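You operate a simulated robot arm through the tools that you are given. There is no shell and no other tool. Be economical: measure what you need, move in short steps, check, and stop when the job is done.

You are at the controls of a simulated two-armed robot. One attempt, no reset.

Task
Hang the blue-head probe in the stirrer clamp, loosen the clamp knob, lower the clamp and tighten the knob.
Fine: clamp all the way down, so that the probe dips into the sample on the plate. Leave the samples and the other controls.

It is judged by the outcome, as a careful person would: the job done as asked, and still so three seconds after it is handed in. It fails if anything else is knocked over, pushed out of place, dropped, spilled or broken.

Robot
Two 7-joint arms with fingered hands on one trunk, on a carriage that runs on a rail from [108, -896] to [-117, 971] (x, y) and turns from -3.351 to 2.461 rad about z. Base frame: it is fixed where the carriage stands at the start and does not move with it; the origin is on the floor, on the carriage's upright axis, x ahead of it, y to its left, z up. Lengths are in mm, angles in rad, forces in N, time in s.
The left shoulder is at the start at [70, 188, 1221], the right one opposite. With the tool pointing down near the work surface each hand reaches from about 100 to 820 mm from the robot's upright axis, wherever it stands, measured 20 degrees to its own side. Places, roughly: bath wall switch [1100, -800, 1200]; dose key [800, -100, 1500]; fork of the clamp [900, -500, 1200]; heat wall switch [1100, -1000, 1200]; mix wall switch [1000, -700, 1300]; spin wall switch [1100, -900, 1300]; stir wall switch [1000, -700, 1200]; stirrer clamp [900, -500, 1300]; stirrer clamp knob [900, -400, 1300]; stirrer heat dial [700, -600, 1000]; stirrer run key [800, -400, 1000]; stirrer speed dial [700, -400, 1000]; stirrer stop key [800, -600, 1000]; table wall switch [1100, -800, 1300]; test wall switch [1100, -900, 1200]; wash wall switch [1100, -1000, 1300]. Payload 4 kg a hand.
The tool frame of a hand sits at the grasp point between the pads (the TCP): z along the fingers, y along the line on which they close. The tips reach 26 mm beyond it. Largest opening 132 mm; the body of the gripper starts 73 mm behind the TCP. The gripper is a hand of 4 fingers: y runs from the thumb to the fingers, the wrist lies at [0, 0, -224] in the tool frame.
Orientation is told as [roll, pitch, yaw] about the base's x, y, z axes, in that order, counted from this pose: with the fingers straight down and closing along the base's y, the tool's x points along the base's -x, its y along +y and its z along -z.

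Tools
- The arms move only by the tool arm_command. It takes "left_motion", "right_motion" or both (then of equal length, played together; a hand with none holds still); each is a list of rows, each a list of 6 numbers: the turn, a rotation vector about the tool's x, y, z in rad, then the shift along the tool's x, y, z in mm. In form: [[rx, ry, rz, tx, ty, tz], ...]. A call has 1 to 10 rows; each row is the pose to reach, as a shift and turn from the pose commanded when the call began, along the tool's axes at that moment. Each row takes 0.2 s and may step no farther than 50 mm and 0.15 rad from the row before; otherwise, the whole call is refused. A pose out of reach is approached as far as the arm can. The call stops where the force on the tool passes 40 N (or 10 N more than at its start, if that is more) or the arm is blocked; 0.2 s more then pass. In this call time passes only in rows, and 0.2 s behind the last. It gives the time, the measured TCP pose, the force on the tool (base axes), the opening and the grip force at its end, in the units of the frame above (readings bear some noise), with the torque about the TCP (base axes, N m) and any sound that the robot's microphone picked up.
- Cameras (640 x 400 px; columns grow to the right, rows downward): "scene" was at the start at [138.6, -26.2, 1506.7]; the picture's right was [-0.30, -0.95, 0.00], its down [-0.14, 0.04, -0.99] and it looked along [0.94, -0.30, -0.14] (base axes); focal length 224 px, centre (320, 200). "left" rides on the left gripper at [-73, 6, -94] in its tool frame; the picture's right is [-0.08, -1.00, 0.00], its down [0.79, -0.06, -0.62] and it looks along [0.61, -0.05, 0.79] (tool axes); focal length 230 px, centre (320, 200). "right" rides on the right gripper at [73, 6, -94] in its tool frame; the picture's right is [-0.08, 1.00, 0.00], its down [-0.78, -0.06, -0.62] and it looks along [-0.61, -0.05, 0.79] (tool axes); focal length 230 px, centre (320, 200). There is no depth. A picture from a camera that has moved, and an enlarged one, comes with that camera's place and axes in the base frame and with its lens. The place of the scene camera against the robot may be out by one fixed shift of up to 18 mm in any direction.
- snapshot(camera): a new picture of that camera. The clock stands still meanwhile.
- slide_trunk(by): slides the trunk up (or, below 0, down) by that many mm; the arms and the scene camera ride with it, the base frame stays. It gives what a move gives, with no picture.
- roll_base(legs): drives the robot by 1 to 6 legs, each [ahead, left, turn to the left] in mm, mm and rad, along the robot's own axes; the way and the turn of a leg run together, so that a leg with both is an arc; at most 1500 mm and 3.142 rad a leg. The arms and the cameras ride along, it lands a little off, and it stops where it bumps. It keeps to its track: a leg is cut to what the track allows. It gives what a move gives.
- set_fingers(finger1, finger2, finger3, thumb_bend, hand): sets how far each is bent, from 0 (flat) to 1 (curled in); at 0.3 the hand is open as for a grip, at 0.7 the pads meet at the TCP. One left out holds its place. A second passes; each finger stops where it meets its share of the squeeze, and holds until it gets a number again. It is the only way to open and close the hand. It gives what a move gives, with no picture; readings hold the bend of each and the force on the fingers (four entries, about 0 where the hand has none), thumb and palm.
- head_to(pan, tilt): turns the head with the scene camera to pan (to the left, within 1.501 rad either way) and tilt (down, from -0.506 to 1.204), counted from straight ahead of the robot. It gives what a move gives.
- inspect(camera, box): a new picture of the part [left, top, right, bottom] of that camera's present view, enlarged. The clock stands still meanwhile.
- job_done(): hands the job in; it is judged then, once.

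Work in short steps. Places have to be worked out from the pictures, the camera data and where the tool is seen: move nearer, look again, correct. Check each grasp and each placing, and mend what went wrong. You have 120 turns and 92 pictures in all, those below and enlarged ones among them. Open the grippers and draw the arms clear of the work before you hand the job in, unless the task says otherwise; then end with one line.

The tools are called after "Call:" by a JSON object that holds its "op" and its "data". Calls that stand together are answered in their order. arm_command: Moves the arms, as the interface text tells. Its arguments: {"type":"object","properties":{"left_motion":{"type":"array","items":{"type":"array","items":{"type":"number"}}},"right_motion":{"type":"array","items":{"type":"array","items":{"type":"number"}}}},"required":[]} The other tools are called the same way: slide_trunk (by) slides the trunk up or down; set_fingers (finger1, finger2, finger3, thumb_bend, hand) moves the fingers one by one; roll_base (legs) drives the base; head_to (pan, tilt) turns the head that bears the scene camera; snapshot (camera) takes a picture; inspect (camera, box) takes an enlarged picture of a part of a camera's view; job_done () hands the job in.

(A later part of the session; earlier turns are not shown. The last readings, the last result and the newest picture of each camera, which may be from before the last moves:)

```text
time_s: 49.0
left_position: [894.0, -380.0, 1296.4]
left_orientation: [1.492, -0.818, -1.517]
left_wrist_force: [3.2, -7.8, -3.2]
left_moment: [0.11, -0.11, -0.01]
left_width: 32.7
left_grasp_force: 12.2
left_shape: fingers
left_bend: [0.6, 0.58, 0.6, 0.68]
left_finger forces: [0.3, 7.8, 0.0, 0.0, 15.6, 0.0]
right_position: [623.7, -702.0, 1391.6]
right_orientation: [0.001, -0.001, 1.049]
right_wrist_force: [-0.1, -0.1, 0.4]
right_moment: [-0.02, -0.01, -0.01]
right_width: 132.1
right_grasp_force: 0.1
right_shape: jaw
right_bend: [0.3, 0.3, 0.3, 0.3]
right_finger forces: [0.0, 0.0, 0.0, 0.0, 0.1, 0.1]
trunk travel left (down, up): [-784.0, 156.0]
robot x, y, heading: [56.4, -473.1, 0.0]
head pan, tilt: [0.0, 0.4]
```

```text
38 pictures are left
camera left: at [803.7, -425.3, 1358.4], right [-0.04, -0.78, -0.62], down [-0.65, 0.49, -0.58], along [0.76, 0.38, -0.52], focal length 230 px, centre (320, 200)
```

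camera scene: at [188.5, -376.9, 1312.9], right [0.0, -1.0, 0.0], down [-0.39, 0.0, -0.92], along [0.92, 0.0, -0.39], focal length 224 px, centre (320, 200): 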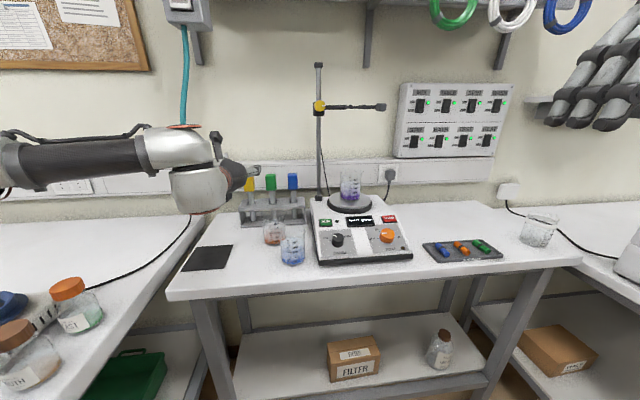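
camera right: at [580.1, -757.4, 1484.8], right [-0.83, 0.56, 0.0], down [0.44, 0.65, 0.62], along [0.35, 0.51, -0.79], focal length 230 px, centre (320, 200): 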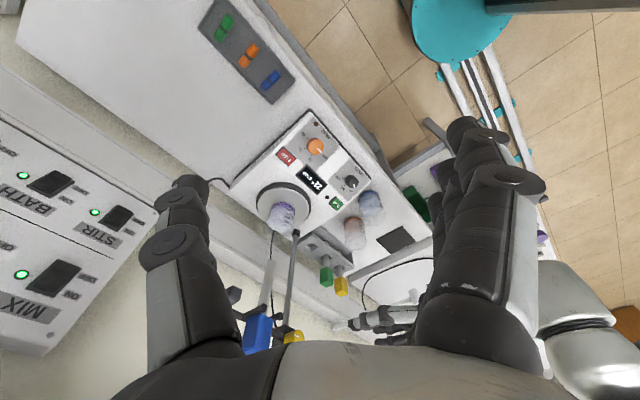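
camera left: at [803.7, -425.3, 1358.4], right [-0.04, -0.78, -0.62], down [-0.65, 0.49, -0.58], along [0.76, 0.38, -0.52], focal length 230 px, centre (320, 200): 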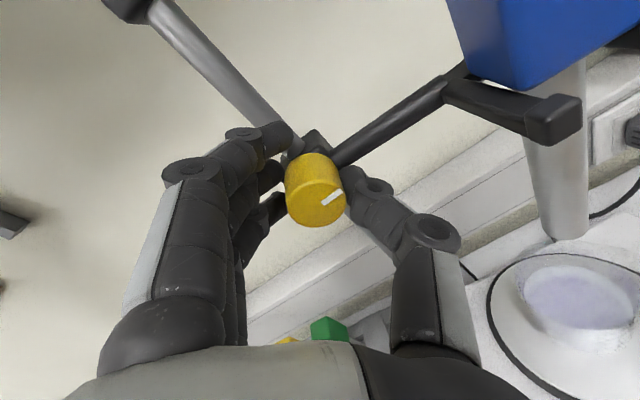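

The knob is gripped (width 32.7) but the hand is side-loaded ~8 N; I shift the hand 4 mm towards the thumb side to balance.

Call:
{"op": "arm_command", "data": {"left_motion": [[0, 0, 0, 0, -4, 0]]}}

Call:
{"op": "arm_command", "data": {"left_motion": [[0, 0, -0.1, 0, 0, 0], [0, 0, -0.2, 0, 0, 0], [0, 0, -0.3, 0, 0, 0]]}}

Call:
{"op": "inspect", "data": {"camera": "left", "box": [220, 80, 420, 260]}}

```text
time_s: 49.5
left_position: [893.3, -381.0, 1295.1]
left_orientation: [1.494, -0.821, -1.518]
left_wrist_force: [4.5, -4.4, 1.9]
left_moment: [0.13, -0.18, 0.05]
left_width: 32.3
left_grasp_force: 10.7
left_shape: fingers
left_bend: [0.6, 0.58, 0.6, 0.68]
left_finger forces: [0.1, 10.2, 0.0, 0.0, 11.6, 0.1]
right_position: [624.4, -700.5, 1390.7]
right_orientation: [-0.002, 0.0, 1.049]
right_wrist_force: [0.0, -0.1, 0.4]
right_moment: [-0.02, 0.02, 0.03]
right_width: 132.2
right_grasp_force: 0.0
right_shape: jaw
right_bend: [0.3, 0.3, 0.3, 0.3]
right_finger forces: [0.0, 0.1, 0.0, 0.1, 0.1, 0.0]
trunk travel left (down, up): [-784.0, 156.0]
robot x, y, heading: [60.0, -469.1, 0.001]
head pan, tilt: [0.0, 0.4]
```

```text
time_s: 50.2
left_position: [893.0, -380.0, 1291.9]
left_orientation: [1.442, -1.119, -1.456]
left_wrist_force: [-1.8, 0.3, -8.8]
left_moment: [0.26, 0.26, 0.0]
left_width: 30.8
left_grasp_force: 13.1
left_shape: fingers
left_bend: [0.6, 0.56, 0.6, 0.69]
left_finger forces: [0.0, 6.7, 0.0, 0.0, 19.0, 0.0]
right_position: [623.6, -699.6, 1391.1]
right_orientation: [0.001, 0.003, 1.051]
right_wrist_force: [0.3, -0.2, 0.6]
right_moment: [0.02, 0.0, 0.0]
right_width: 132.0
right_grasp_force: 0.1
right_shape: jaw
right_bend: [0.3, 0.3, 0.3, 0.3]
right_finger forces: [0.0, 0.0, 0.0, 0.1, 0.0, 0.0]
trunk travel left (down, up): [-784.0, 156.0]
robot x, y, heading: [59.1, -471.4, -0.001]
head pan, tilt: [0.0, 0.4]
```

```text
2.22 times, centred on (320, 170) of left
camera zoom: at [804.0, -407.0, 1364.6], right [-0.02, -0.93, -0.36], down [-0.66, 0.29, -0.7], along [0.75, 0.22, -0.62], focal length 511 px, centre (320, 267)
```

zoom: 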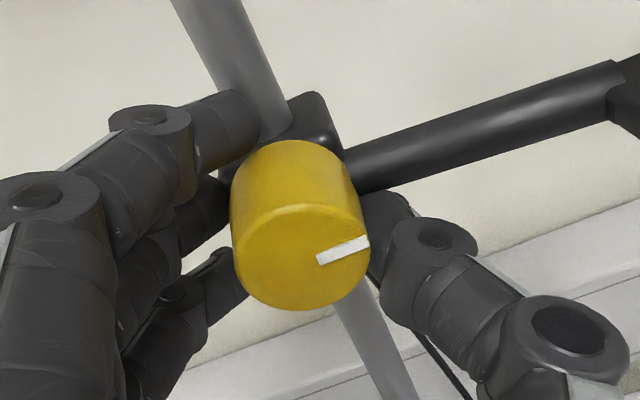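

The mark is still parallel to the bar: the fingers slipped. I open, turn the hand back clockwise, and re-place it so that fingers 2 and 3 both bear on the knob against the thumb.

Call:
{"op": "set_fingers", "data": {"hand": "left", "finger1": 0.5, "finger2": 0.5, "finger3": 0.5, "thumb_bend": 0.55}}

Call:
{"op": "arm_command", "data": {"left_motion": [[0, 0, 0.15, -2, 1, 0], [0, 0, 0.3, -4, 2, 0], [0, 0, 0.45, -6, 2, 0]]}}

Call:
{"op": "set_fingers", "data": {"hand": "left", "finger1": 0.5, "finger2": 0.8, "finger3": 0.8, "thumb_bend": 0.8}}

Call:
{"op": "inspect", "data": {"camera": "left", "box": [220, 80, 420, 260]}}

```text
time_s: 51.2
left_position: [891.4, -379.1, 1294.3]
left_orientation: [1.451, -1.118, -1.465]
left_wrist_force: [-0.3, -0.8, 0.4]
left_moment: [0.03, 0.02, -0.01]
left_width: 61.7
left_grasp_force: 0.0
left_shape: fingers
left_bend: [0.5, 0.5, 0.5, 0.55]
left_finger forces: [0.0, 0.0, 0.1, 0.1, 0.0, 0.0]
right_position: [623.6, -699.0, 1391.8]
right_orientation: [-0.001, 0.0, 1.05]
right_wrist_force: [-0.5, 0.4, -0.4]
right_moment: [-0.02, 0.0, -0.01]
right_width: 132.1
right_grasp_force: 0.0
right_shape: jaw
right_bend: [0.3, 0.3, 0.3, 0.3]
right_finger forces: [0.0, 0.1, 0.1, 0.0, 0.1, 0.0]
trunk travel left (down, up): [-784.0, 156.0]
robot x, y, heading: [57.2, -471.7, -0.001]
head pan, tilt: [0.0, 0.4]
```

```text
time_s: 52.0
left_position: [891.0, -380.9, 1301.3]
left_orientation: [1.506, -0.669, -1.532]
left_wrist_force: [-3.3, 1.5, -0.2]
left_moment: [-0.01, -0.2, 0.09]
left_width: 62.4
left_grasp_force: 2.2
left_shape: fingers
left_bend: [0.5, 0.5, 0.5, 0.55]
left_finger forces: [4.0, 0.1, 0.0, 0.0, 0.1, 0.1]
right_position: [622.0, -699.6, 1391.5]
right_orientation: [-0.001, 0.0, 1.049]
right_wrist_force: [-0.3, 0.3, 0.7]
right_moment: [0.02, 0.02, -0.01]
right_width: 131.6
right_grasp_force: 0.0
right_shape: jaw
right_bend: [0.3, 0.3, 0.3, 0.3]
right_finger forces: [0.0, 0.0, 0.0, 0.1, 0.1, 0.0]
trunk travel left (down, up): [-784.0, 156.0]
robot x, y, heading: [58.7, -472.5, -0.0]
head pan, tilt: [0.0, 0.4]
```

```text
time_s: 53.0
left_position: [891.2, -383.0, 1301.0]
left_orientation: [1.504, -0.671, -1.531]
left_wrist_force: [-4.5, -1.8, -5.6]
left_moment: [0.0, -0.52, 0.2]
left_width: 50.1
left_grasp_force: 23.2
left_shape: fingers
left_bend: [0.5, 0.61, 0.66, 0.66]
left_finger forces: [9.5, 7.3, 9.0, 0.0, 21.4, 0.0]
right_position: [623.1, -699.9, 1391.9]
right_orientation: [-0.001, 0.0, 1.049]
right_wrist_force: [-0.5, -0.3, 0.4]
right_moment: [0.0, 0.02, 0.01]
right_width: 131.9
right_grasp_force: 0.0
right_shape: jaw
right_bend: [0.3, 0.3, 0.3, 0.3]
right_finger forces: [0.0, 0.0, 0.0, 0.0, 0.0, 0.0]
trunk travel left (down, up): [-784.0, 156.0]
robot x, y, heading: [55.7, -472.6, -0.003]
head pan, tilt: [0.0, 0.4]
```

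```text
2.22 times, centred on (320, 170) of left
camera zoom: at [801.6, -436.0, 1355.2], right [-0.04, -0.68, -0.73], down [-0.64, 0.58, -0.5], along [0.77, 0.45, -0.46], focal length 511 px, centre (320, 267)
```

zoom: 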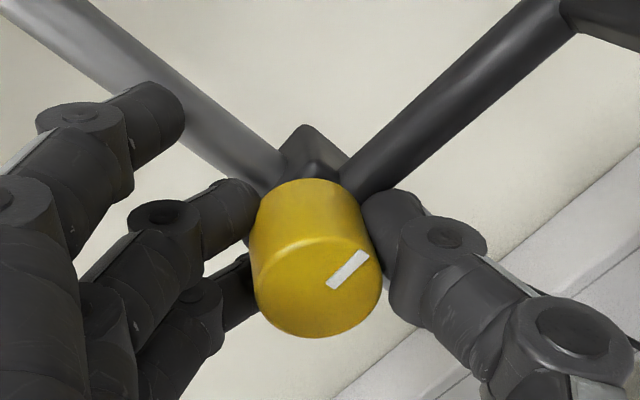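

Fingers 2 and 3 and thumb now hold the knob, but finger 1 presses the rod; I straighten it away, then turn −0.3 rad.

Call:
{"op": "set_fingers", "data": {"hand": "left", "finger1": 0.25}}

Call:
{"op": "arm_command", "data": {"left_motion": [[0, 0, -0.1, 0, 0, 0], [0, 0, -0.2, -1, 0, 0], [0, 0, -0.3, -2, 0, 0]]}}

Call:
{"op": "inspect", "data": {"camera": "left", "box": [220, 80, 420, 260]}}

```text
time_s: 54.0
left_position: [892.2, -382.5, 1301.6]
left_orientation: [1.503, -0.67, -1.532]
left_wrist_force: [-2.7, -3.3, -3.7]
left_moment: [0.04, -0.03, 0.16]
left_width: 85.2
left_grasp_force: 20.7
left_shape: fingers
left_bend: [0.25, 0.61, 0.66, 0.66]
left_finger forces: [0.0, 7.8, 11.3, 0.1, 22.2, 0.0]
right_position: [623.6, -700.6, 1392.1]
right_orientation: [-0.001, 0.0, 1.05]
right_wrist_force: [-0.3, 0.6, 0.1]
right_moment: [0.0, -0.01, 0.04]
right_width: 132.0
right_grasp_force: 0.1
right_shape: jaw
right_bend: [0.3, 0.3, 0.3, 0.3]
right_finger forces: [0.2, 0.1, 0.0, 0.0, 0.0, 0.0]
trunk travel left (down, up): [-784.0, 156.0]
robot x, y, heading: [61.1, -476.7, -0.003]
head pan, tilt: [0.0, 0.4]
```

```text
time_s: 54.9
left_position: [889.2, -380.9, 1299.7]
left_orientation: [1.47, -0.973, -1.488]
left_wrist_force: [-24.8, 5.9, -24.7]
left_moment: [1.16, 0.88, -0.16]
left_width: 87.6
left_grasp_force: 33.8
left_shape: fingers
left_bend: [0.25, 0.62, 0.66, 0.67]
left_finger forces: [0.0, 16.5, 9.2, 0.1, 41.0, 0.0]
right_position: [620.4, -697.1, 1393.4]
right_orientation: [-0.004, 0.0, 1.05]
right_wrist_force: [-0.8, 0.1, 0.0]
right_moment: [0.0, 0.0, 0.03]
right_width: 131.9
right_grasp_force: 0.0
right_shape: jaw
right_bend: [0.3, 0.3, 0.3, 0.3]
right_finger forces: [0.0, 0.0, 0.0, 0.1, 0.1, 0.0]
trunk travel left (down, up): [-784.0, 156.0]
robot x, y, heading: [57.9, -474.5, -0.002]
head pan, tilt: [0.0, 0.4]
```

```text
2.22 times, centred on (320, 170) of left
camera zoom: at [800.1, -417.1, 1368.2], right [-0.03, -0.87, -0.49], down [-0.65, 0.39, -0.65], along [0.76, 0.3, -0.58], focal length 511 px, centre (320, 267)
```

zoom: 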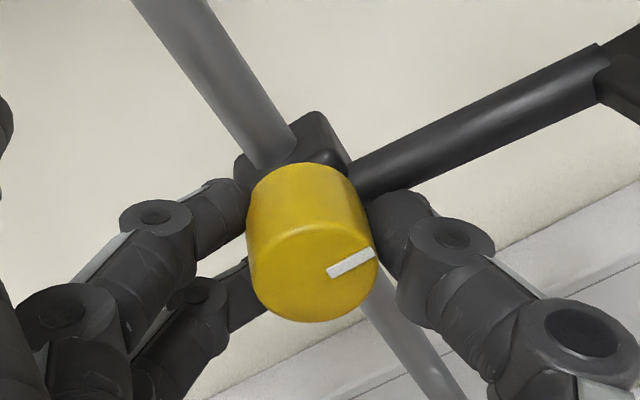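

The knob resisted hard turning counter-clockwise (1.2 N m, mark unmoved). I relieve the load by turning back and then try a little clockwise beyond.

Call:
{"op": "arm_command", "data": {"left_motion": [[0, 0, 0.1, 1, 0, 0], [0, 0, 0.2, 1, 0, 0], [0, 0, 0.3, 2, 0, 0]]}}

Call:
{"op": "arm_command", "data": {"left_motion": [[0, 0, 0.1, 0, 0, 0], [0, 0, 0.2, 0, 0, 0]]}}

Call:
{"op": "inspect", "data": {"camera": "left", "box": [220, 80, 420, 260]}}

```text
time_s: 55.6
left_position: [891.8, -381.9, 1302.1]
left_orientation: [1.506, -0.673, -1.534]
left_wrist_force: [-14.4, 1.7, -14.3]
left_moment: [-0.6, 0.45, 0.4]
left_width: 86.1
left_grasp_force: 32.9
left_shape: fingers
left_bend: [0.25, 0.63, 0.68, 0.68]
left_finger forces: [0.0, 5.6, 29.3, 0.0, 30.3, 0.0]
right_position: [622.3, -699.2, 1391.2]
right_orientation: [-0.004, -0.001, 1.048]
right_wrist_force: [0.7, -0.3, 0.4]
right_moment: [0.03, 0.0, 0.0]
right_width: 131.7
right_grasp_force: 0.1
right_shape: jaw
right_bend: [0.3, 0.3, 0.3, 0.3]
right_finger forces: [0.1, 0.0, 0.1, 0.1, 0.0, 0.0]
trunk travel left (down, up): [-784.0, 156.0]
robot x, y, heading: [57.8, -473.9, -0.003]
head pan, tilt: [0.0, 0.4]
```

```text
time_s: 56.2
left_position: [891.6, -381.5, 1300.6]
left_orientation: [1.51, -0.471, -1.548]
left_wrist_force: [-11.3, 1.4, -12.8]
left_moment: [-0.66, 0.23, 0.5]
left_width: 86.8
left_grasp_force: 32.8
left_shape: fingers
left_bend: [0.25, 0.63, 0.68, 0.67]
left_finger forces: [0.1, 6.7, 29.4, 0.0, 28.7, 0.1]
right_position: [622.3, -698.6, 1392.9]
right_orientation: [-0.001, 0.001, 1.05]
right_wrist_force: [-1.0, 1.0, -1.1]
right_moment: [-0.01, 0.0, -0.03]
right_width: 131.9
right_grasp_force: 0.1
right_shape: jaw
right_bend: [0.3, 0.3, 0.3, 0.3]
right_finger forces: [0.1, 0.0, 0.1, 0.1, 0.0, 0.0]
trunk travel left (down, up): [-784.0, 156.0]
robot x, y, heading: [52.4, -468.7, 0.004]
head pan, tilt: [0.0, 0.4]
```

```text
2.22 times, centred on (320, 170) of left
camera zoom: at [800.8, -443.9, 1343.1], right [-0.05, -0.52, -0.85], down [-0.64, 0.67, -0.38], along [0.77, 0.52, -0.36], focal length 511 px, centre (320, 267)
```

zoom: 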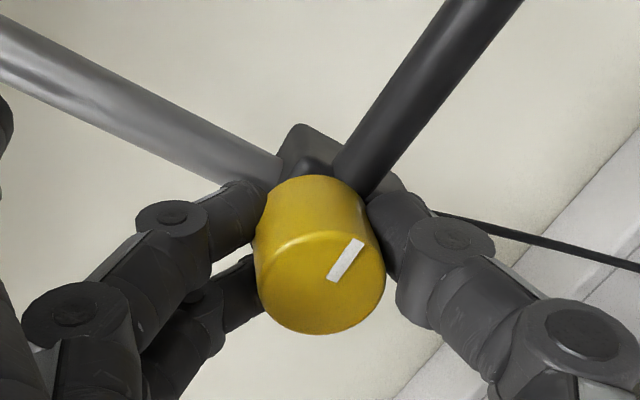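

The mark now looks about 3° clockwise of the bar; I turn on clockwise 0.3 rad to see if this grows.

Call:
{"op": "arm_command", "data": {"left_motion": [[0, 0, 0.1, 0, 0, 0], [0, 0, 0.2, 0, 0, 0], [0, 0, 0.3, 0, 0, 0]]}}

Call:
{"op": "inspect", "data": {"camera": "left", "box": [220, 80, 420, 260]}}

```text
time_s: 57.0
left_position: [893.5, -377.5, 1299.1]
left_orientation: [1.514, -0.171, -1.563]
left_wrist_force: [-9.6, 8.0, -16.6]
left_moment: [-0.57, 0.24, 0.48]
left_width: 87.7
left_grasp_force: 30.9
left_shape: fingers
left_bend: [0.25, 0.63, 0.7, 0.67]
left_finger forces: [0.0, 7.9, 27.2, 0.0, 27.5, 0.0]
right_position: [623.9, -696.6, 1391.3]
right_orientation: [-0.004, 0.004, 1.051]
right_wrist_force: [0.5, 0.7, -0.7]
right_moment: [-0.03, -0.05, 0.03]
right_width: 131.8
right_grasp_force: 0.0
right_shape: jaw
right_bend: [0.3, 0.3, 0.3, 0.3]
right_finger forces: [0.0, 0.0, 0.0, 0.1, 0.1, 0.0]
trunk travel left (down, up): [-784.0, 156.0]
robot x, y, heading: [54.1, -469.2, -0.001]
head pan, tilt: [0.0, 0.4]
```

```text
2.22 times, centred on (320, 170) of left
camera zoom: at [801.1, -449.1, 1321.7], right [-0.05, -0.25, -0.97], down [-0.63, 0.76, -0.16], along [0.78, 0.6, -0.19], focal length 511 px, centre (320, 267)
```

zoom: 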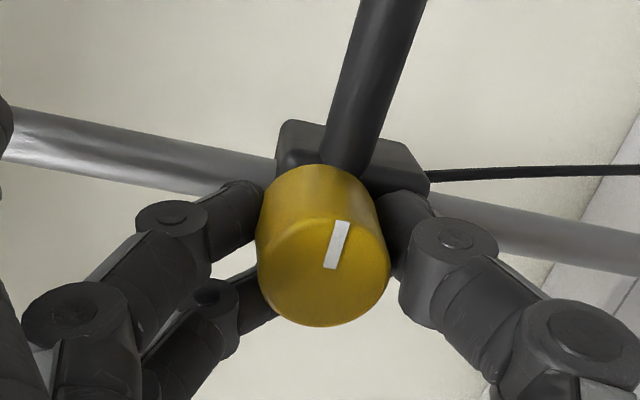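

The mark stays parallel to the bar: clockwise it slips too, so it is tight. With the squeeze now at ~28 N, I turn counter-clockwise 0.6 rad.

Call:
{"op": "arm_command", "data": {"left_motion": [[0, 0, -0.12, 0, 0, 0], [0, 0, -0.24, 0, 0, 0], [0, 0, -0.36, 0, 0, 0], [0, 0, -0.48, 0, 0, 0], [0, 0, -0.6, 0, 0, 0]]}}

Call:
{"op": "inspect", "data": {"camera": "left", "box": [220, 80, 420, 260]}}

```text
time_s: 58.2
left_position: [894.2, -381.0, 1301.0]
left_orientation: [1.495, -0.772, -1.524]
left_wrist_force: [0.4, 3.2, -6.6]
left_moment: [0.45, 0.15, 0.25]
left_width: 85.7
left_grasp_force: 21.1
left_shape: fingers
left_bend: [0.25, 0.62, 0.68, 0.67]
left_finger forces: [0.0, 8.7, 7.2, 0.1, 25.0, 0.0]
right_position: [623.6, -698.9, 1391.0]
right_orientation: [0.001, 0.003, 1.048]
right_wrist_force: [0.1, -0.4, 0.0]
right_moment: [0.02, -0.05, 0.02]
right_width: 131.9
right_grasp_force: 0.1
right_shape: jaw
right_bend: [0.3, 0.3, 0.3, 0.3]
right_finger forces: [0.0, 0.1, 0.0, 0.1, 0.0, 0.0]
trunk travel left (down, up): [-784.0, 156.0]
robot x, y, heading: [58.0, -470.5, -0.001]
head pan, tilt: [0.0, 0.4]
```

```text
2.22 times, centred on (320, 170) of left
camera zoom: at [803.0, -429.7, 1359.9], right [-0.04, -0.75, -0.66], down [-0.64, 0.52, -0.56], along [0.76, 0.4, -0.5], focal length 511 px, centre (320, 267)
```

zoom: 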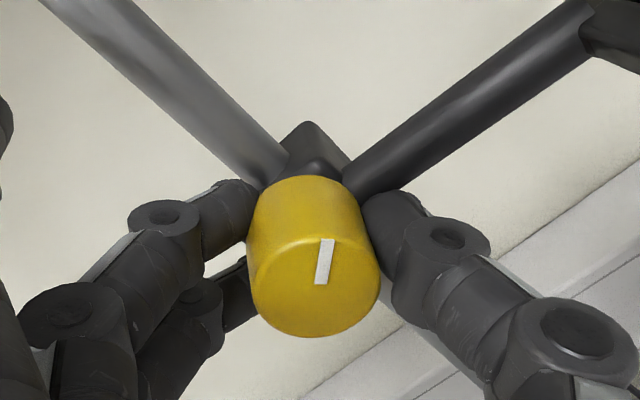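

The knob now turned with the hand: the mark stands ~45° counter-clockwise of the bar. I continue loosening.

Call:
{"op": "arm_command", "data": {"left_motion": [[0, 0, -0.12, 0, 0, 0], [0, 0, -0.24, 0, 0, 0], [0, 0, -0.36, 0, 0, 0], [0, 0, -0.48, 0, 0, 0], [0, 0, -0.6, 0, 0, 0]]}}

Call:
{"op": "inspect", "data": {"camera": "left", "box": [220, 80, 420, 260]}}

```text
time_s: 59.5
left_position: [888.2, -382.1, 1304.0]
left_orientation: [1.327, -1.368, -1.335]
left_wrist_force: [-14.1, -0.6, 1.7]
left_moment: [0.36, 0.07, 0.64]
left_width: 82.9
left_grasp_force: 25.2
left_shape: fingers
left_bend: [0.25, 0.62, 0.66, 0.69]
left_finger forces: [0.1, 14.9, 19.7, 0.0, 16.4, 0.0]
right_position: [619.6, -700.5, 1393.5]
right_orientation: [-0.003, 0.0, 1.049]
right_wrist_force: [0.3, -0.3, 0.3]
right_moment: [-0.01, -0.01, -0.01]
right_width: 132.0
right_grasp_force: 0.0
right_shape: jaw
right_bend: [0.3, 0.3, 0.3, 0.3]
right_finger forces: [0.1, 0.0, 0.0, 0.0, 0.0, 0.1]
trunk travel left (down, up): [-784.0, 156.0]
robot x, y, heading: [57.9, -474.4, -0.002]
head pan, tilt: [0.0, 0.4]
```

```text
2.22 times, centred on (320, 170) of left
camera zoom: at [799.5, -390.5, 1380.4], right [-0.01, -0.99, -0.12], down [-0.65, 0.1, -0.75], along [0.76, 0.07, -0.65], focal length 511 px, centre (320, 267)
```

zoom: 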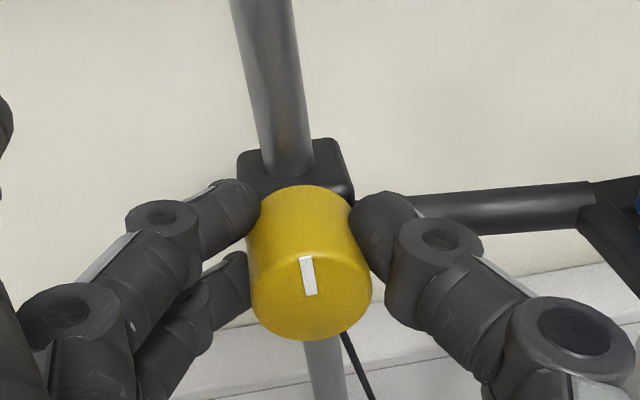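

The mark is now ~90° counter-clockwise. I test looseness by moving the gripped knob 8 mm down.

Call:
{"op": "arm_command", "data": {"left_motion": [[0, 0, 0, 3.9, -0.8, 0], [0, 0, 0, 7.8, -1.6, 0]]}}

Call:
{"op": "inspect", "data": {"camera": "left", "box": [180, 40, 480, 290]}}

```text
time_s: 60.0
left_position: [888.2, -380.3, 1294.5]
left_orientation: [1.32, -1.365, -1.332]
left_wrist_force: [-12.9, 0.9, 0.2]
left_moment: [0.33, 0.03, 0.68]
left_width: 83.3
left_grasp_force: 25.4
left_shape: fingers
left_bend: [0.25, 0.62, 0.66, 0.69]
left_finger forces: [0.1, 15.2, 18.6, 0.0, 16.1, 0.1]
right_position: [620.3, -700.1, 1393.1]
right_orientation: [-0.003, 0.001, 1.048]
right_wrist_force: [-0.2, -0.1, 0.1]
right_moment: [0.02, 0.04, -0.02]
right_width: 131.9
right_grasp_force: 0.0
right_shape: jaw
right_bend: [0.3, 0.3, 0.3, 0.3]
right_finger forces: [0.0, 0.0, 0.0, 0.0, 0.1, 0.0]
trunk travel left (down, up): [-784.0, 156.0]
robot x, y, heading: [57.5, -470.1, -0.001]
head pan, tilt: [0.0, 0.4]
```

```text
1.60 times, centred on (330, 165) of left
camera zoom: at [799.6, -390.8, 1371.2], right [-0.01, -0.99, -0.12], down [-0.65, 0.1, -0.75], along [0.76, 0.07, -0.65], focal length 368 px, centre (304, 256)
```

zoom: 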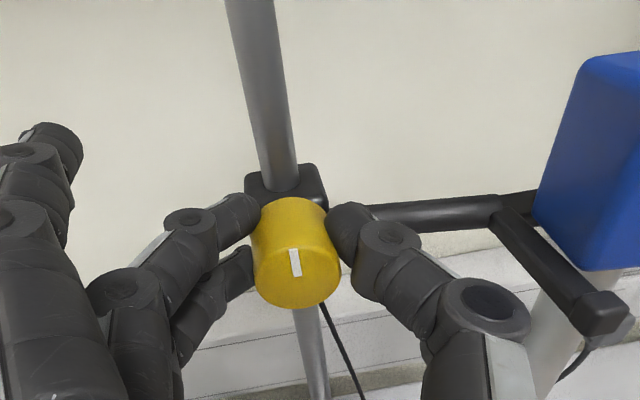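

Vertical force is nil and the knob came along: the clamp is loose. I lower it with the trunk (purely vertical), 60 mm first.

Call:
{"op": "slide_trunk", "data": {"by": -60}}

Call:
{"op": "snapshot", "data": {"camera": "scene"}}

Call:
{"op": "snapshot", "data": {"camera": "left"}}

```text
time_s: 61.0
left_position: [888.3, -382.2, 1232.2]
left_orientation: [1.307, -1.364, -1.315]
left_wrist_force: [-18.9, 0.8, -6.1]
left_moment: [0.17, 0.25, 0.78]
left_width: 83.0
left_grasp_force: 27.1
left_shape: fingers
left_bend: [0.25, 0.62, 0.66, 0.69]
left_finger forces: [0.1, 17.8, 19.0, 0.0, 17.3, 0.1]
right_position: [619.0, -699.1, 1332.8]
right_orientation: [-0.003, 0.0, 1.049]
right_wrist_force: [0.2, -0.2, -0.4]
right_moment: [-0.04, 0.0, 0.02]
right_width: 131.8
right_grasp_force: 0.1
right_shape: jaw
right_bend: [0.3, 0.3, 0.3, 0.3]
right_finger forces: [0.1, 0.1, 0.0, 0.0, 0.0, 0.1]
trunk travel left (down, up): [-724.0, 216.0]
robot x, y, heading: [55.3, -469.7, 0.001]
head pan, tilt: [0.0, 0.4]
```

```text
29 pictures are left
camera scene: at [196.5, -470.0, 1508.0], right [0.0, -1.0, 0.0], down [-0.39, 0.0, -0.92], along [0.92, 0.0, -0.39], focal length 224 px, centre (320, 200)
```

scene: 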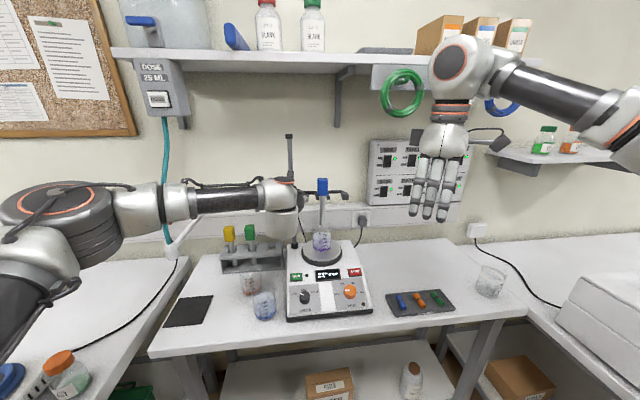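

```text
28 pictures are left
camera left: at [799.8, -390.6, 1309.4], right [-0.01, -0.99, -0.12], down [-0.66, 0.1, -0.75], along [0.75, 0.07, -0.65], focal length 230 px, centre (320, 200)
```

left: 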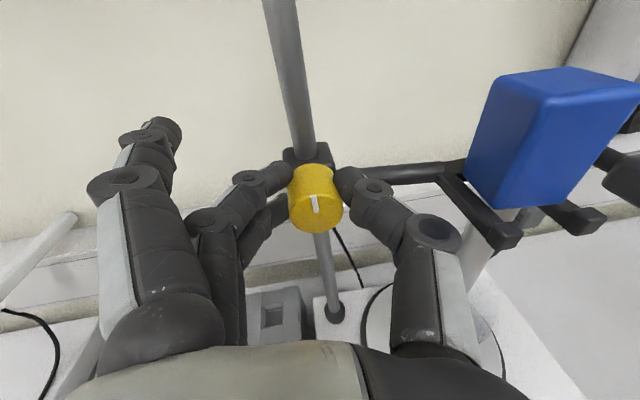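

The clamp comes down with the hand and the probe still hangs. I check the shaft tip against the beaker.

Call:
{"op": "inspect", "data": {"camera": "scene", "box": [270, 160, 370, 270]}}

```text
3.64 times, centred on (320, 215) of scene
camera zoom: at [196.5, -470.0, 1508.0], right [0.0, -1.0, 0.0], down [-0.39, 0.0, -0.92], along [0.92, 0.0, -0.39], focal length 815 px, centre (320, 146)
```

zoom: 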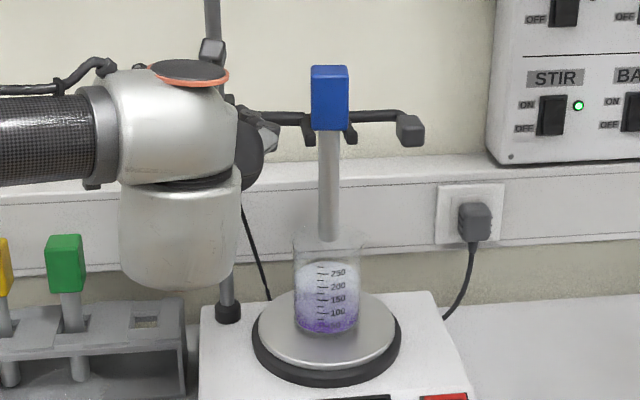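

The tip is at rim height and centred over the beaker. I lower 40 mm more, watching the vertical force.

Call:
{"op": "slide_trunk", "data": {"by": -40}}

Call:
{"op": "inspect", "data": {"camera": "scene", "box": [270, 140, 370, 250]}}

```text
time_s: 61.9
left_position: [888.9, -381.5, 1192.8]
left_orientation: [1.306, -1.365, -1.317]
left_wrist_force: [-20.4, 1.5, -6.6]
left_moment: [0.12, 0.27, 0.88]
left_width: 82.8
left_grasp_force: 28.3
left_shape: fingers
left_bend: [0.25, 0.62, 0.67, 0.69]
left_finger forces: [0.0, 18.7, 19.4, 0.0, 18.2, 0.0]
right_position: [619.6, -698.7, 1293.6]
right_orientation: [-0.003, -0.001, 1.048]
right_wrist_force: [0.0, -0.1, -0.8]
right_moment: [-0.01, -0.01, 0.03]
right_width: 131.9
right_grasp_force: 0.0
right_shape: jaw
right_bend: [0.3, 0.3, 0.3, 0.3]
right_finger forces: [0.0, 0.0, 0.1, 0.0, 0.0, 0.0]
trunk travel left (down, up): [-684.0, 256.0]
robot x, y, heading: [56.5, -470.3, -0.002]
head pan, tilt: [0.0, 0.4]
```

```text
3.64 times, centred on (320, 195) of scene
camera zoom: at [196.4, -470.1, 1468.0], right [0.0, -1.0, 0.0], down [-0.39, 0.0, -0.92], along [0.92, 0.0, -0.39], focal length 815 px, centre (320, 218)
```

zoom: 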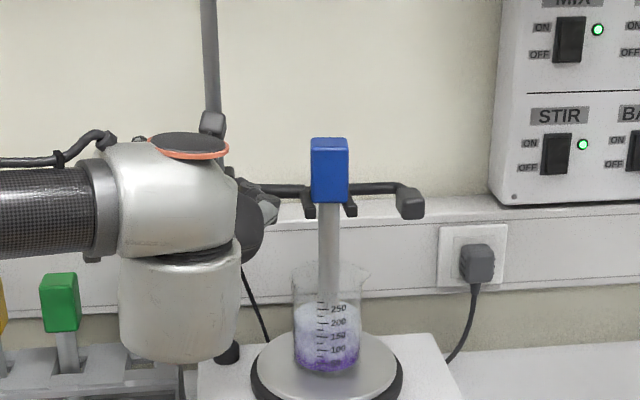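

The tip is inside the beaker, no contact. I lower on in 25 mm steps.

Call:
{"op": "slide_trunk", "data": {"by": -20}}

Call:
{"op": "slide_trunk", "data": {"by": -10}}

Call:
{"op": "inspect", "data": {"camera": "scene", "box": [270, 130, 370, 240]}}

```text
time_s: 62.5
left_position: [888.8, -382.6, 1172.2]
left_orientation: [1.307, -1.366, -1.315]
left_wrist_force: [-20.3, 2.0, -6.9]
left_moment: [0.11, 0.3, 0.86]
left_width: 82.7
left_grasp_force: 28.6
left_shape: fingers
left_bend: [0.25, 0.63, 0.67, 0.69]
left_finger forces: [0.0, 18.6, 20.0, 0.0, 18.1, 0.1]
right_position: [620.3, -701.0, 1272.7]
right_orientation: [-0.004, 0.002, 1.049]
right_wrist_force: [0.2, -0.6, -0.3]
right_moment: [-0.01, -0.01, -0.02]
right_width: 131.9
right_grasp_force: 0.1
right_shape: jaw
right_bend: [0.3, 0.3, 0.3, 0.3]
right_finger forces: [0.0, 0.1, 0.0, 0.1, 0.0, 0.0]
trunk travel left (down, up): [-664.0, 276.0]
robot x, y, heading: [53.8, -470.7, -0.002]
head pan, tilt: [0.0, 0.4]
```

```text
time_s: 63.1
left_position: [888.7, -381.1, 1168.1]
left_orientation: [1.347, -1.367, -1.353]
left_wrist_force: [-10.6, -0.3, 12.1]
left_moment: [0.45, -0.25, 0.63]
left_width: 83.0
left_grasp_force: 25.7
left_shape: fingers
left_bend: [0.25, 0.62, 0.66, 0.69]
left_finger forces: [0.0, 15.8, 18.1, 0.1, 17.3, 0.1]
right_position: [619.8, -700.0, 1263.8]
right_orientation: [-0.003, -0.002, 1.05]
right_wrist_force: [0.7, -0.4, 0.8]
right_moment: [-0.01, -0.02, -0.02]
right_width: 131.9
right_grasp_force: 0.1
right_shape: jaw
right_bend: [0.3, 0.3, 0.3, 0.3]
right_finger forces: [0.0, 0.1, 0.0, 0.1, 0.1, 0.0]
trunk travel left (down, up): [-654.0, 286.0]
robot x, y, heading: [58.2, -470.7, -0.001]
head pan, tilt: [0.0, 0.4]
```

```text
3.64 times, centred on (320, 185) of scene
camera zoom: at [195.3, -470.8, 1438.5], right [0.0, -1.0, 0.0], down [-0.39, 0.0, -0.92], along [0.92, 0.0, -0.39], focal length 815 px, centre (320, 254)
```

zoom: 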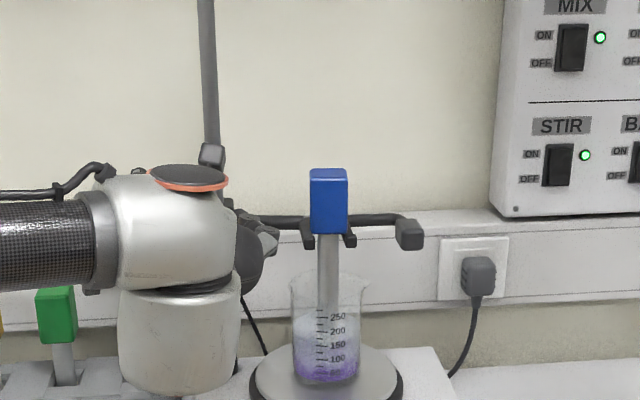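

The vertical force jumped to +12 N with the hand stopping at z=1168: the clamp is at its bottom stop, tip in the sample. Keeping this slight downward bias, I tighten by turning clockwise.

Call:
{"op": "arm_command", "data": {"left_motion": [[0, 0, 0.12, 0, 0, 0], [0, 0, 0.24, 0, 0, 0], [0, 0, 0.36, 0, 0, 0], [0, 0, 0.48, 0, 0, 0], [0, 0, 0.6, 0, 0, 0], [0, 0, 0.72, 0, 0, 0], [0, 0, 0.84, 0, 0, 0], [0, 0, 0.96, 0, 0, 0], [0, 0, 1.08, 0, 0, 0], [0, 0, 1.2, 0, 0, 0]]}}

Call:
{"op": "inspect", "data": {"camera": "left", "box": [220, 80, 420, 260]}}

```text
time_s: 65.3
left_position: [891.0, -378.6, 1162.7]
left_orientation: [1.517, -0.171, -1.56]
left_wrist_force: [-19.4, 8.0, -17.3]
left_moment: [-0.31, 0.39, 0.51]
left_width: 84.7
left_grasp_force: 33.8
left_shape: fingers
left_bend: [0.25, 0.61, 0.69, 0.69]
left_finger forces: [0.1, 8.6, 30.8, 0.1, 28.9, 0.0]
right_position: [621.8, -697.7, 1262.5]
right_orientation: [-0.001, 0.003, 1.051]
right_wrist_force: [0.3, 0.6, -0.3]
right_moment: [-0.02, 0.0, 0.0]
right_width: 132.0
right_grasp_force: 0.1
right_shape: jaw
right_bend: [0.3, 0.3, 0.3, 0.3]
right_finger forces: [0.1, 0.0, 0.0, 0.0, 0.1, 0.0]
trunk travel left (down, up): [-654.0, 286.0]
robot x, y, heading: [57.3, -470.3, -0.002]
head pan, tilt: [0.0, 0.4]
```

```text
2.22 times, centred on (320, 170) of left
camera zoom: at [799.1, -449.6, 1183.8], right [-0.05, -0.25, -0.97], down [-0.63, 0.76, -0.16], along [0.78, 0.6, -0.19], focal length 511 px, centre (320, 267)
```

zoom: 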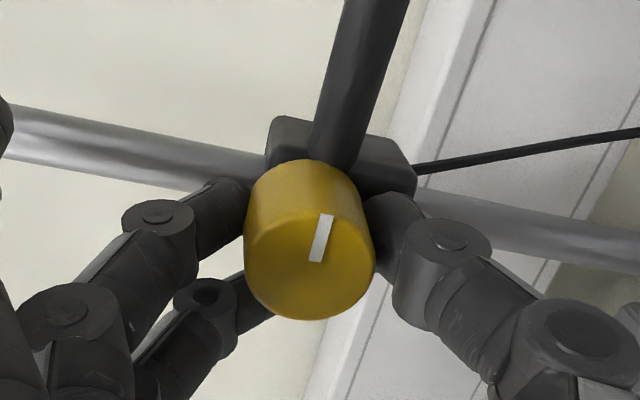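

The mark is parallel to the bar again, i.e. tight as at the start. I add a small extra clockwise turn to be firm.

Call:
{"op": "arm_command", "data": {"left_motion": [[0, 0, 0.1, 0, 0, 0], [0, 0, 0.2, 0, 0, 0]]}}

Call:
{"op": "inspect", "data": {"camera": "left", "box": [220, 80, 420, 260]}}

Call:
{"op": "inspect", "data": {"camera": "scene", "box": [270, 130, 370, 240]}}

```text
time_s: 65.9
left_position: [891.7, -376.1, 1161.7]
left_orientation: [1.518, 0.026, -1.572]
left_wrist_force: [-13.9, 16.0, -16.8]
left_moment: [-0.4, 0.21, 0.6]
left_width: 86.1
left_grasp_force: 33.3
left_shape: fingers
left_bend: [0.25, 0.62, 0.7, 0.69]
left_finger forces: [0.0, 8.1, 30.9, 0.0, 27.6, 0.0]
right_position: [622.1, -695.5, 1262.1]
right_orientation: [0.0, 0.004, 1.051]
right_wrist_force: [0.2, 0.7, -0.4]
right_moment: [-0.01, 0.01, 0.04]
right_width: 131.8
right_grasp_force: 0.0
right_shape: jaw
right_bend: [0.3, 0.3, 0.3, 0.3]
right_finger forces: [0.0, 0.0, 0.0, 0.0, 0.0, 0.0]
trunk travel left (down, up): [-654.0, 286.0]
robot x, y, heading: [55.7, -475.8, 0.002]
head pan, tilt: [0.0, 0.4]
```

```text
2.22 times, centred on (320, 170) of left
camera zoom: at [799.7, -449.9, 1170.2], right [-0.05, -0.05, -1.0], down [-0.62, 0.79, -0.01], along [0.78, 0.62, -0.07], focal length 511 px, centre (320, 267)
```

zoom: 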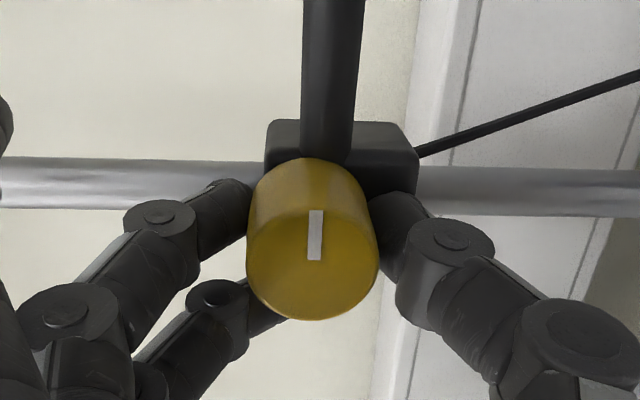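

```text
3.64 times, centred on (320, 185) of scene
camera zoom: at [199.8, -466.1, 1437.8], right [0.0, -1.0, 0.0], down [-0.39, 0.0, -0.92], along [0.92, 0.0, -0.39], focal length 815 px, centre (320, 254)
```

zoom: 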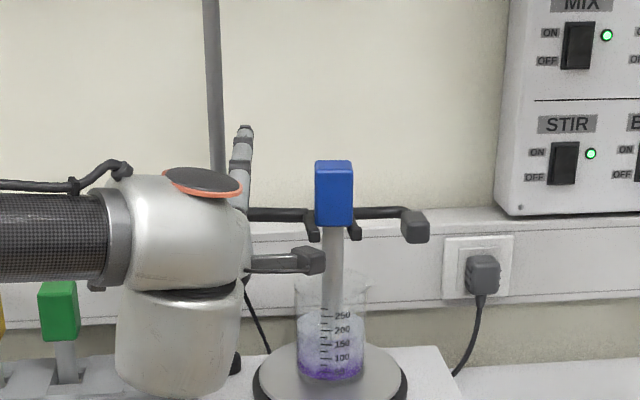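

Tight, but comparing the pictures the clamp rose ~3–4 mm while turning (knob is a bit off the hand's axis). I loosen again to reseat it fully down.

Call:
{"op": "arm_command", "data": {"left_motion": [[0, 0, -0.12, 0, 0, 0], [0, 0, -0.24, 0, 0, 0], [0, 0, -0.36, 0, 0, 0], [0, 0, -0.48, 0, 0, 0], [0, 0, -0.6, 0, 0, 0], [0, 0, -0.72, 0, 0, 0], [0, 0, -0.84, 0, 0, 0], [0, 0, -0.96, 0, 0, 0], [0, 0, -1.08, 0, 0, 0], [0, 0, -1.2, 0, 0, 0]]}}

Call:
{"op": "inspect", "data": {"camera": "left", "box": [220, 80, 420, 260]}}

Call:
{"op": "inspect", "data": {"camera": "scene", "box": [270, 130, 370, 240]}}

```text
time_s: 68.1
left_position: [889.6, -384.1, 1165.4]
left_orientation: [1.44, -1.17, -1.456]
left_wrist_force: [-13.1, -4.1, 0.4]
left_moment: [0.28, 0.01, 0.28]
left_width: 81.8
left_grasp_force: 32.1
left_shape: fingers
left_bend: [0.25, 0.6, 0.64, 0.69]
left_finger forces: [0.1, 16.6, 14.6, 0.0, 33.6, 0.1]
right_position: [619.3, -701.0, 1263.0]
right_orientation: [-0.002, -0.002, 1.048]
right_wrist_force: [0.0, 0.0, 0.5]
right_moment: [0.0, -0.02, 0.0]
right_width: 131.9
right_grasp_force: 0.1
right_shape: jaw
right_bend: [0.3, 0.3, 0.3, 0.3]
right_finger forces: [0.0, 0.1, 0.1, 0.0, 0.0, 0.0]
trunk travel left (down, up): [-654.0, 286.0]
robot x, y, heading: [55.7, -471.1, 0.007]
head pan, tilt: [0.0, 0.4]
```

```text
2.22 times, centred on (320, 170) of left
camera zoom: at [799.5, -407.5, 1237.8], right [-0.02, -0.95, -0.31], down [-0.65, 0.25, -0.71], along [0.76, 0.19, -0.62], focal length 511 px, centre (320, 267)
```

zoom: 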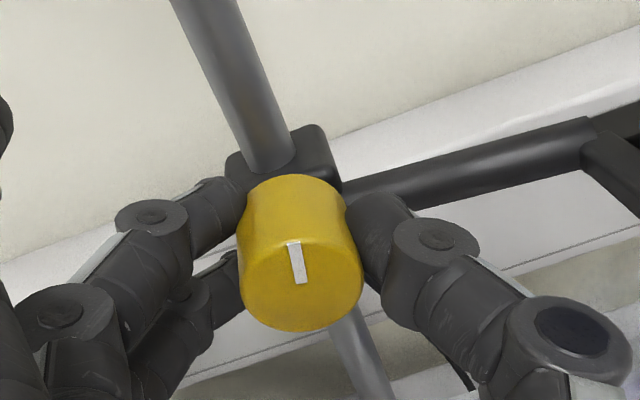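

```text
3.64 times, centred on (320, 185) of scene
camera zoom: at [196.8, -471.4, 1438.1], right [0.0, -1.0, 0.0], down [-0.39, 0.0, -0.92], along [0.92, 0.0, -0.39], focal length 815 px, centre (320, 254)
```

zoom: 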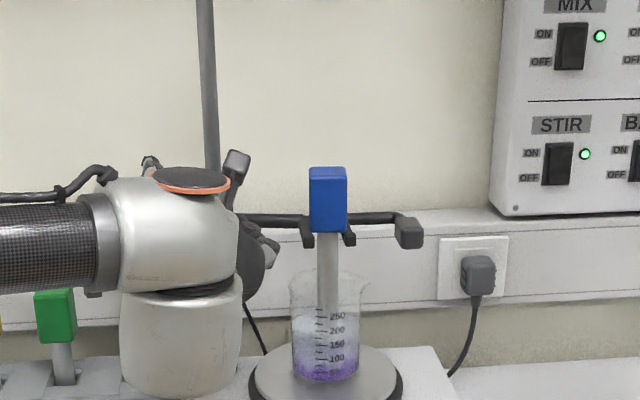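

Loose again (mark ~85° from the bar). I press it down to the stop.

Call:
{"op": "arm_command", "data": {"left_motion": [[0, 0, 0, 3, -1.3, 0], [0, 0, 0, 6, -2.5, 0], [0, 0, 0, 8, -3.4, 0]]}}

```text
time_s: 68.9
left_position: [888.3, -380.2, 1154.4]
left_orientation: [1.437, -1.169, -1.45]
left_wrist_force: [-9.8, -3.1, 4.2]
left_moment: [0.29, -0.35, 0.47]
left_width: 82.8
left_grasp_force: 21.6
left_shape: fingers
left_bend: [0.25, 0.63, 0.66, 0.68]
left_finger forces: [0.0, 18.6, 6.0, 0.0, 18.5, 0.0]
right_position: [619.9, -700.1, 1262.1]
right_orientation: [-0.004, 0.0, 1.051]
right_wrist_force: [-0.7, 0.3, 0.0]
right_moment: [0.01, 0.0, 0.01]
right_width: 131.8
right_grasp_force: 0.0
right_shape: jaw
right_bend: [0.3, 0.3, 0.3, 0.3]
right_finger forces: [0.0, 0.1, 0.1, 0.1, 0.1, 0.0]
trunk travel left (down, up): [-654.0, 286.0]
robot x, y, heading: [56.3, -471.7, -0.007]
head pan, tilt: [0.0, 0.4]
```

Fz is only +4 N after ~10 mm; I check whether the clamp moved or the fingers slipped.

Call:
{"op": "inspect", "data": {"camera": "scene", "box": [270, 130, 370, 240]}}

Call:
{"op": "inspect", "data": {"camera": "left", "box": [220, 80, 420, 260]}}

```text
3.64 times, centred on (320, 185) of scene
camera zoom: at [196.6, -469.7, 1438.0], right [0.0, -1.0, 0.0], down [-0.39, 0.0, -0.92], along [0.92, 0.0, -0.39], focal length 815 px, centre (320, 254)
```

zoom: 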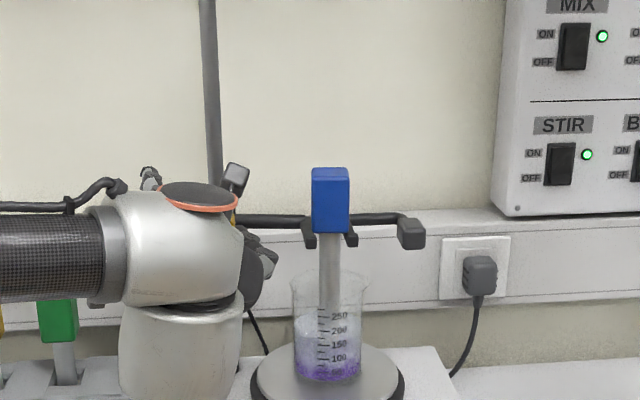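

```text
2.22 times, centred on (320, 170) of left
camera zoom: at [798.8, -404.2, 1228.1], right [-0.02, -0.95, -0.32], down [-0.65, 0.25, -0.71], along [0.76, 0.19, -0.63], focal length 511 px, centre (320, 267)
```

zoom: 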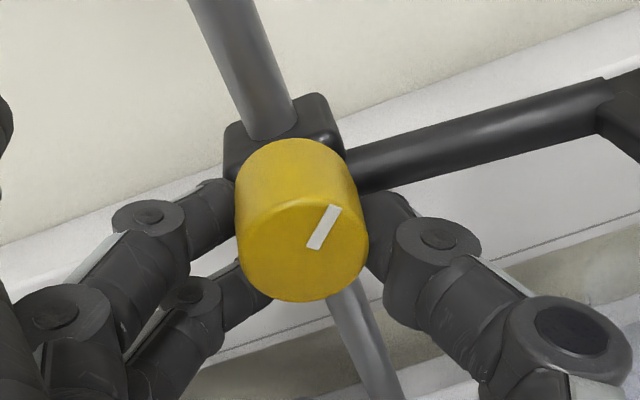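

The clamp sits at the stop; the fingers slid 10 mm over the knob, which is now nearly on the hand's axis (mark 45° from tight). I tighten 1.0 rad with a slight downward compensation.

Call:
{"op": "arm_command", "data": {"left_motion": [[0, 0, 0.12, 0.8, -0.3, 0], [0, 0, 0.24, 1.5, -0.6, 0], [0, 0, 0.36, 2.3, -1, 0], [0, 0, 0.48, 3, -1.3, 0], [0, 0, 0.6, 3.8, -1.6, 0], [0, 0, 0.72, 4.6, -2, 0], [0, 0, 0.84, 5.2, -2.2, 0], [0, 0, 0.96, 5.5, -2.3, 0]]}}

Call:
{"op": "inspect", "data": {"camera": "left", "box": [220, 80, 420, 260]}}

Call:
{"op": "inspect", "data": {"camera": "scene", "box": [270, 130, 370, 240]}}

```text
time_s: 69.9
left_position: [889.2, -373.0, 1145.6]
left_orientation: [1.489, -0.72, -1.506]
left_wrist_force: [-16.1, 12.6, -10.8]
left_moment: [-0.44, -0.19, 0.78]
left_width: 77.4
left_grasp_force: 20.6
left_shape: fingers
left_bend: [0.25, 0.64, 0.72, 0.71]
left_finger forces: [0.0, 29.7, 0.0, 0.0, 11.7, 0.0]
right_position: [622.0, -697.5, 1262.9]
right_orientation: [-0.002, -0.001, 1.053]
right_wrist_force: [0.6, 0.8, -0.8]
right_moment: [0.03, -0.02, -0.03]
right_width: 132.0
right_grasp_force: 0.1
right_shape: jaw
right_bend: [0.3, 0.3, 0.3, 0.3]
right_finger forces: [0.0, 0.0, 0.0, 0.1, 0.0, 0.0]
trunk travel left (down, up): [-654.0, 286.0]
robot x, y, heading: [55.9, -471.4, 0.002]
head pan, tilt: [0.0, 0.4]
stopped in row 4 (left hand): the force on the tool passed its limit at 41 N (the readings are from after the stop); the commanded pose is now the measured one
```

```text
2.22 times, centred on (320, 170) of left
camera zoom: at [800.5, -425.9, 1203.1], right [-0.03, -0.72, -0.7], down [-0.66, 0.54, -0.52], along [0.75, 0.44, -0.49], focal length 511 px, centre (320, 267)
```

zoom: 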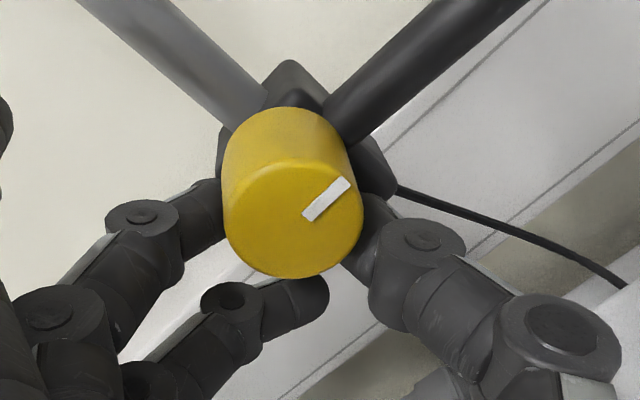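

```text
3.64 times, centred on (320, 185) of scene
camera zoom: at [197.7, -469.1, 1438.2], right [0.0, -1.0, 0.0], down [-0.39, 0.0, -0.92], along [0.92, 0.0, -0.39], focal length 815 px, centre (320, 254)
```

zoom: 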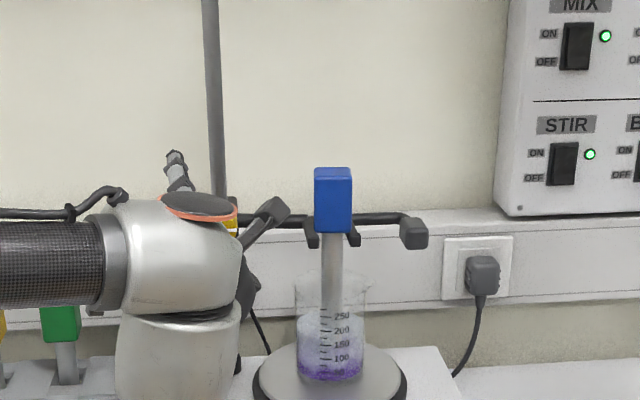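

The mark is parallel to the bar (tight stop, same as originally) and the head is at its lowest level. I open the hand.

Call:
{"op": "set_fingers", "data": {"hand": "left", "finger1": 0.3, "finger2": 0.45, "finger3": 0.45, "thumb_bend": 0.45}}

Call:
{"op": "inspect", "data": {"camera": "left", "box": [160, 40, 480, 260]}}

```text
time_s: 70.9
left_position: [891.7, -377.8, 1145.5]
left_orientation: [1.492, -0.719, -1.513]
left_wrist_force: [0.3, 0.0, -0.2]
left_moment: [0.02, -0.02, 0.02]
left_width: 112.2
left_grasp_force: 0.0
left_shape: fingers
left_bend: [0.3, 0.45, 0.45, 0.45]
left_finger forces: [0.0, 0.0, 0.0, 0.1, 0.1, 0.1]
right_position: [623.4, -699.9, 1262.3]
right_orientation: [0.001, 0.0, 1.051]
right_wrist_force: [0.4, 0.2, -0.5]
right_moment: [0.02, 0.03, 0.01]
right_width: 132.0
right_grasp_force: 0.1
right_shape: jaw
right_bend: [0.3, 0.3, 0.3, 0.3]
right_finger forces: [0.1, 0.1, 0.0, 0.0, 0.0, 0.0]
trunk travel left (down, up): [-654.0, 286.0]
robot x, y, heading: [55.5, -470.6, 0.008]
head pan, tilt: [0.0, 0.4]
```

```text
1.82 times, centred on (320, 150) of left
camera zoom: at [802.1, -429.8, 1203.9], right [-0.04, -0.72, -0.7], down [-0.65, 0.55, -0.53], along [0.76, 0.43, -0.49], focal length 418 px, centre (320, 291)
```

zoom: 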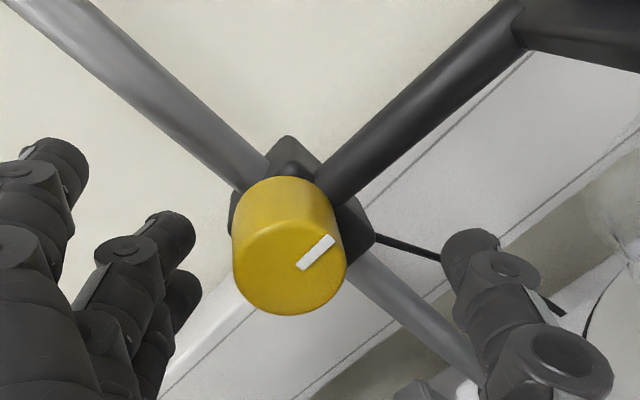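

The knob stands at the tight mark and the hand is free. I draw the left hand straight back.

Call:
{"op": "arm_command", "data": {"left_motion": [[0, 0, 0, 0, 0, -25], [0, 0, 0, 0, 0, -60], [0, 0, 0, 0, 0, -100], [0, 0, 0, 0, 0, -140], [0, 0, 0, 0, 0, -180]]}}

Call:
{"op": "snapshot", "data": {"camera": "left"}}

Call:
{"op": "inspect", "data": {"camera": "scene", "box": [220, 110, 400, 260]}}

```text
time_s: 72.1
left_position: [710.1, -378.3, 1157.7]
left_orientation: [1.495, -0.719, -1.513]
left_wrist_force: [-1.6, -0.3, 0.8]
left_moment: [-0.03, 0.0, 0.01]
left_width: 111.9
left_grasp_force: 0.1
left_shape: fingers
left_bend: [0.3, 0.45, 0.45, 0.45]
left_finger forces: [0.0, 0.0, 0.1, 0.1, 0.0, 0.1]
right_position: [621.9, -698.1, 1262.9]
right_orientation: [-0.002, -0.001, 1.05]
right_wrist_force: [0.0, -0.3, 0.0]
right_moment: [-0.02, -0.02, -0.01]
right_width: 131.8
right_grasp_force: 0.0
right_shape: jaw
right_bend: [0.3, 0.3, 0.3, 0.3]
right_finger forces: [0.0, 0.0, 0.0, 0.0, 0.0, 0.0]
trunk travel left (down, up): [-654.0, 286.0]
robot x, y, heading: [60.9, -470.6, 0.004]
head pan, tilt: [0.0, 0.4]
```

```text
14 pictures are left
camera left: at [620.8, -430.1, 1215.8], right [-0.04, -0.72, -0.7], down [-0.65, 0.55, -0.53], along [0.76, 0.43, -0.49], focal length 230 px, centre (320, 200)
```

left: 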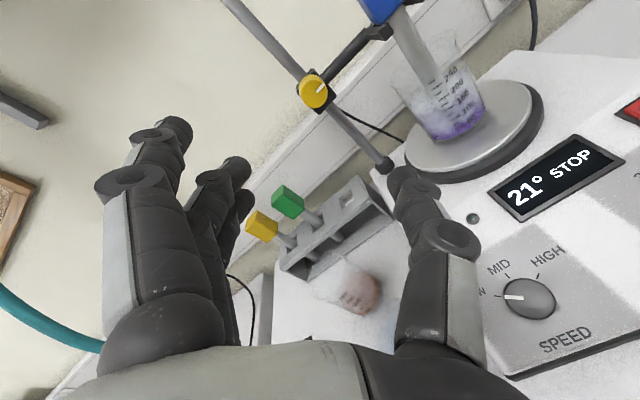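

```text
2.67 times, centred on (310, 185) of scene
camera zoom: at [199.1, -469.8, 1437.9], right [0.0, -1.0, 0.0], down [-0.39, 0.0, -0.92], along [0.92, 0.0, -0.39], focal length 598 px, centre (347, 240)
```

zoom: 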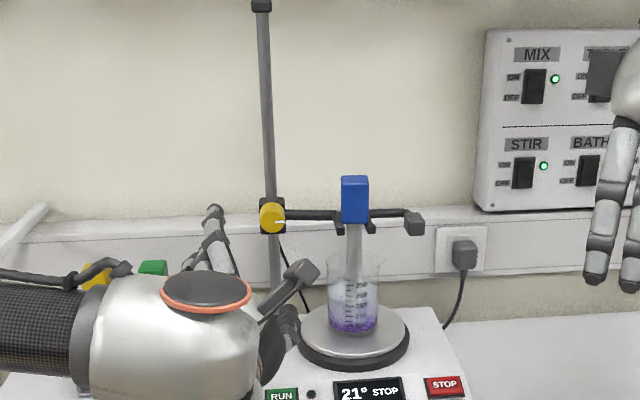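

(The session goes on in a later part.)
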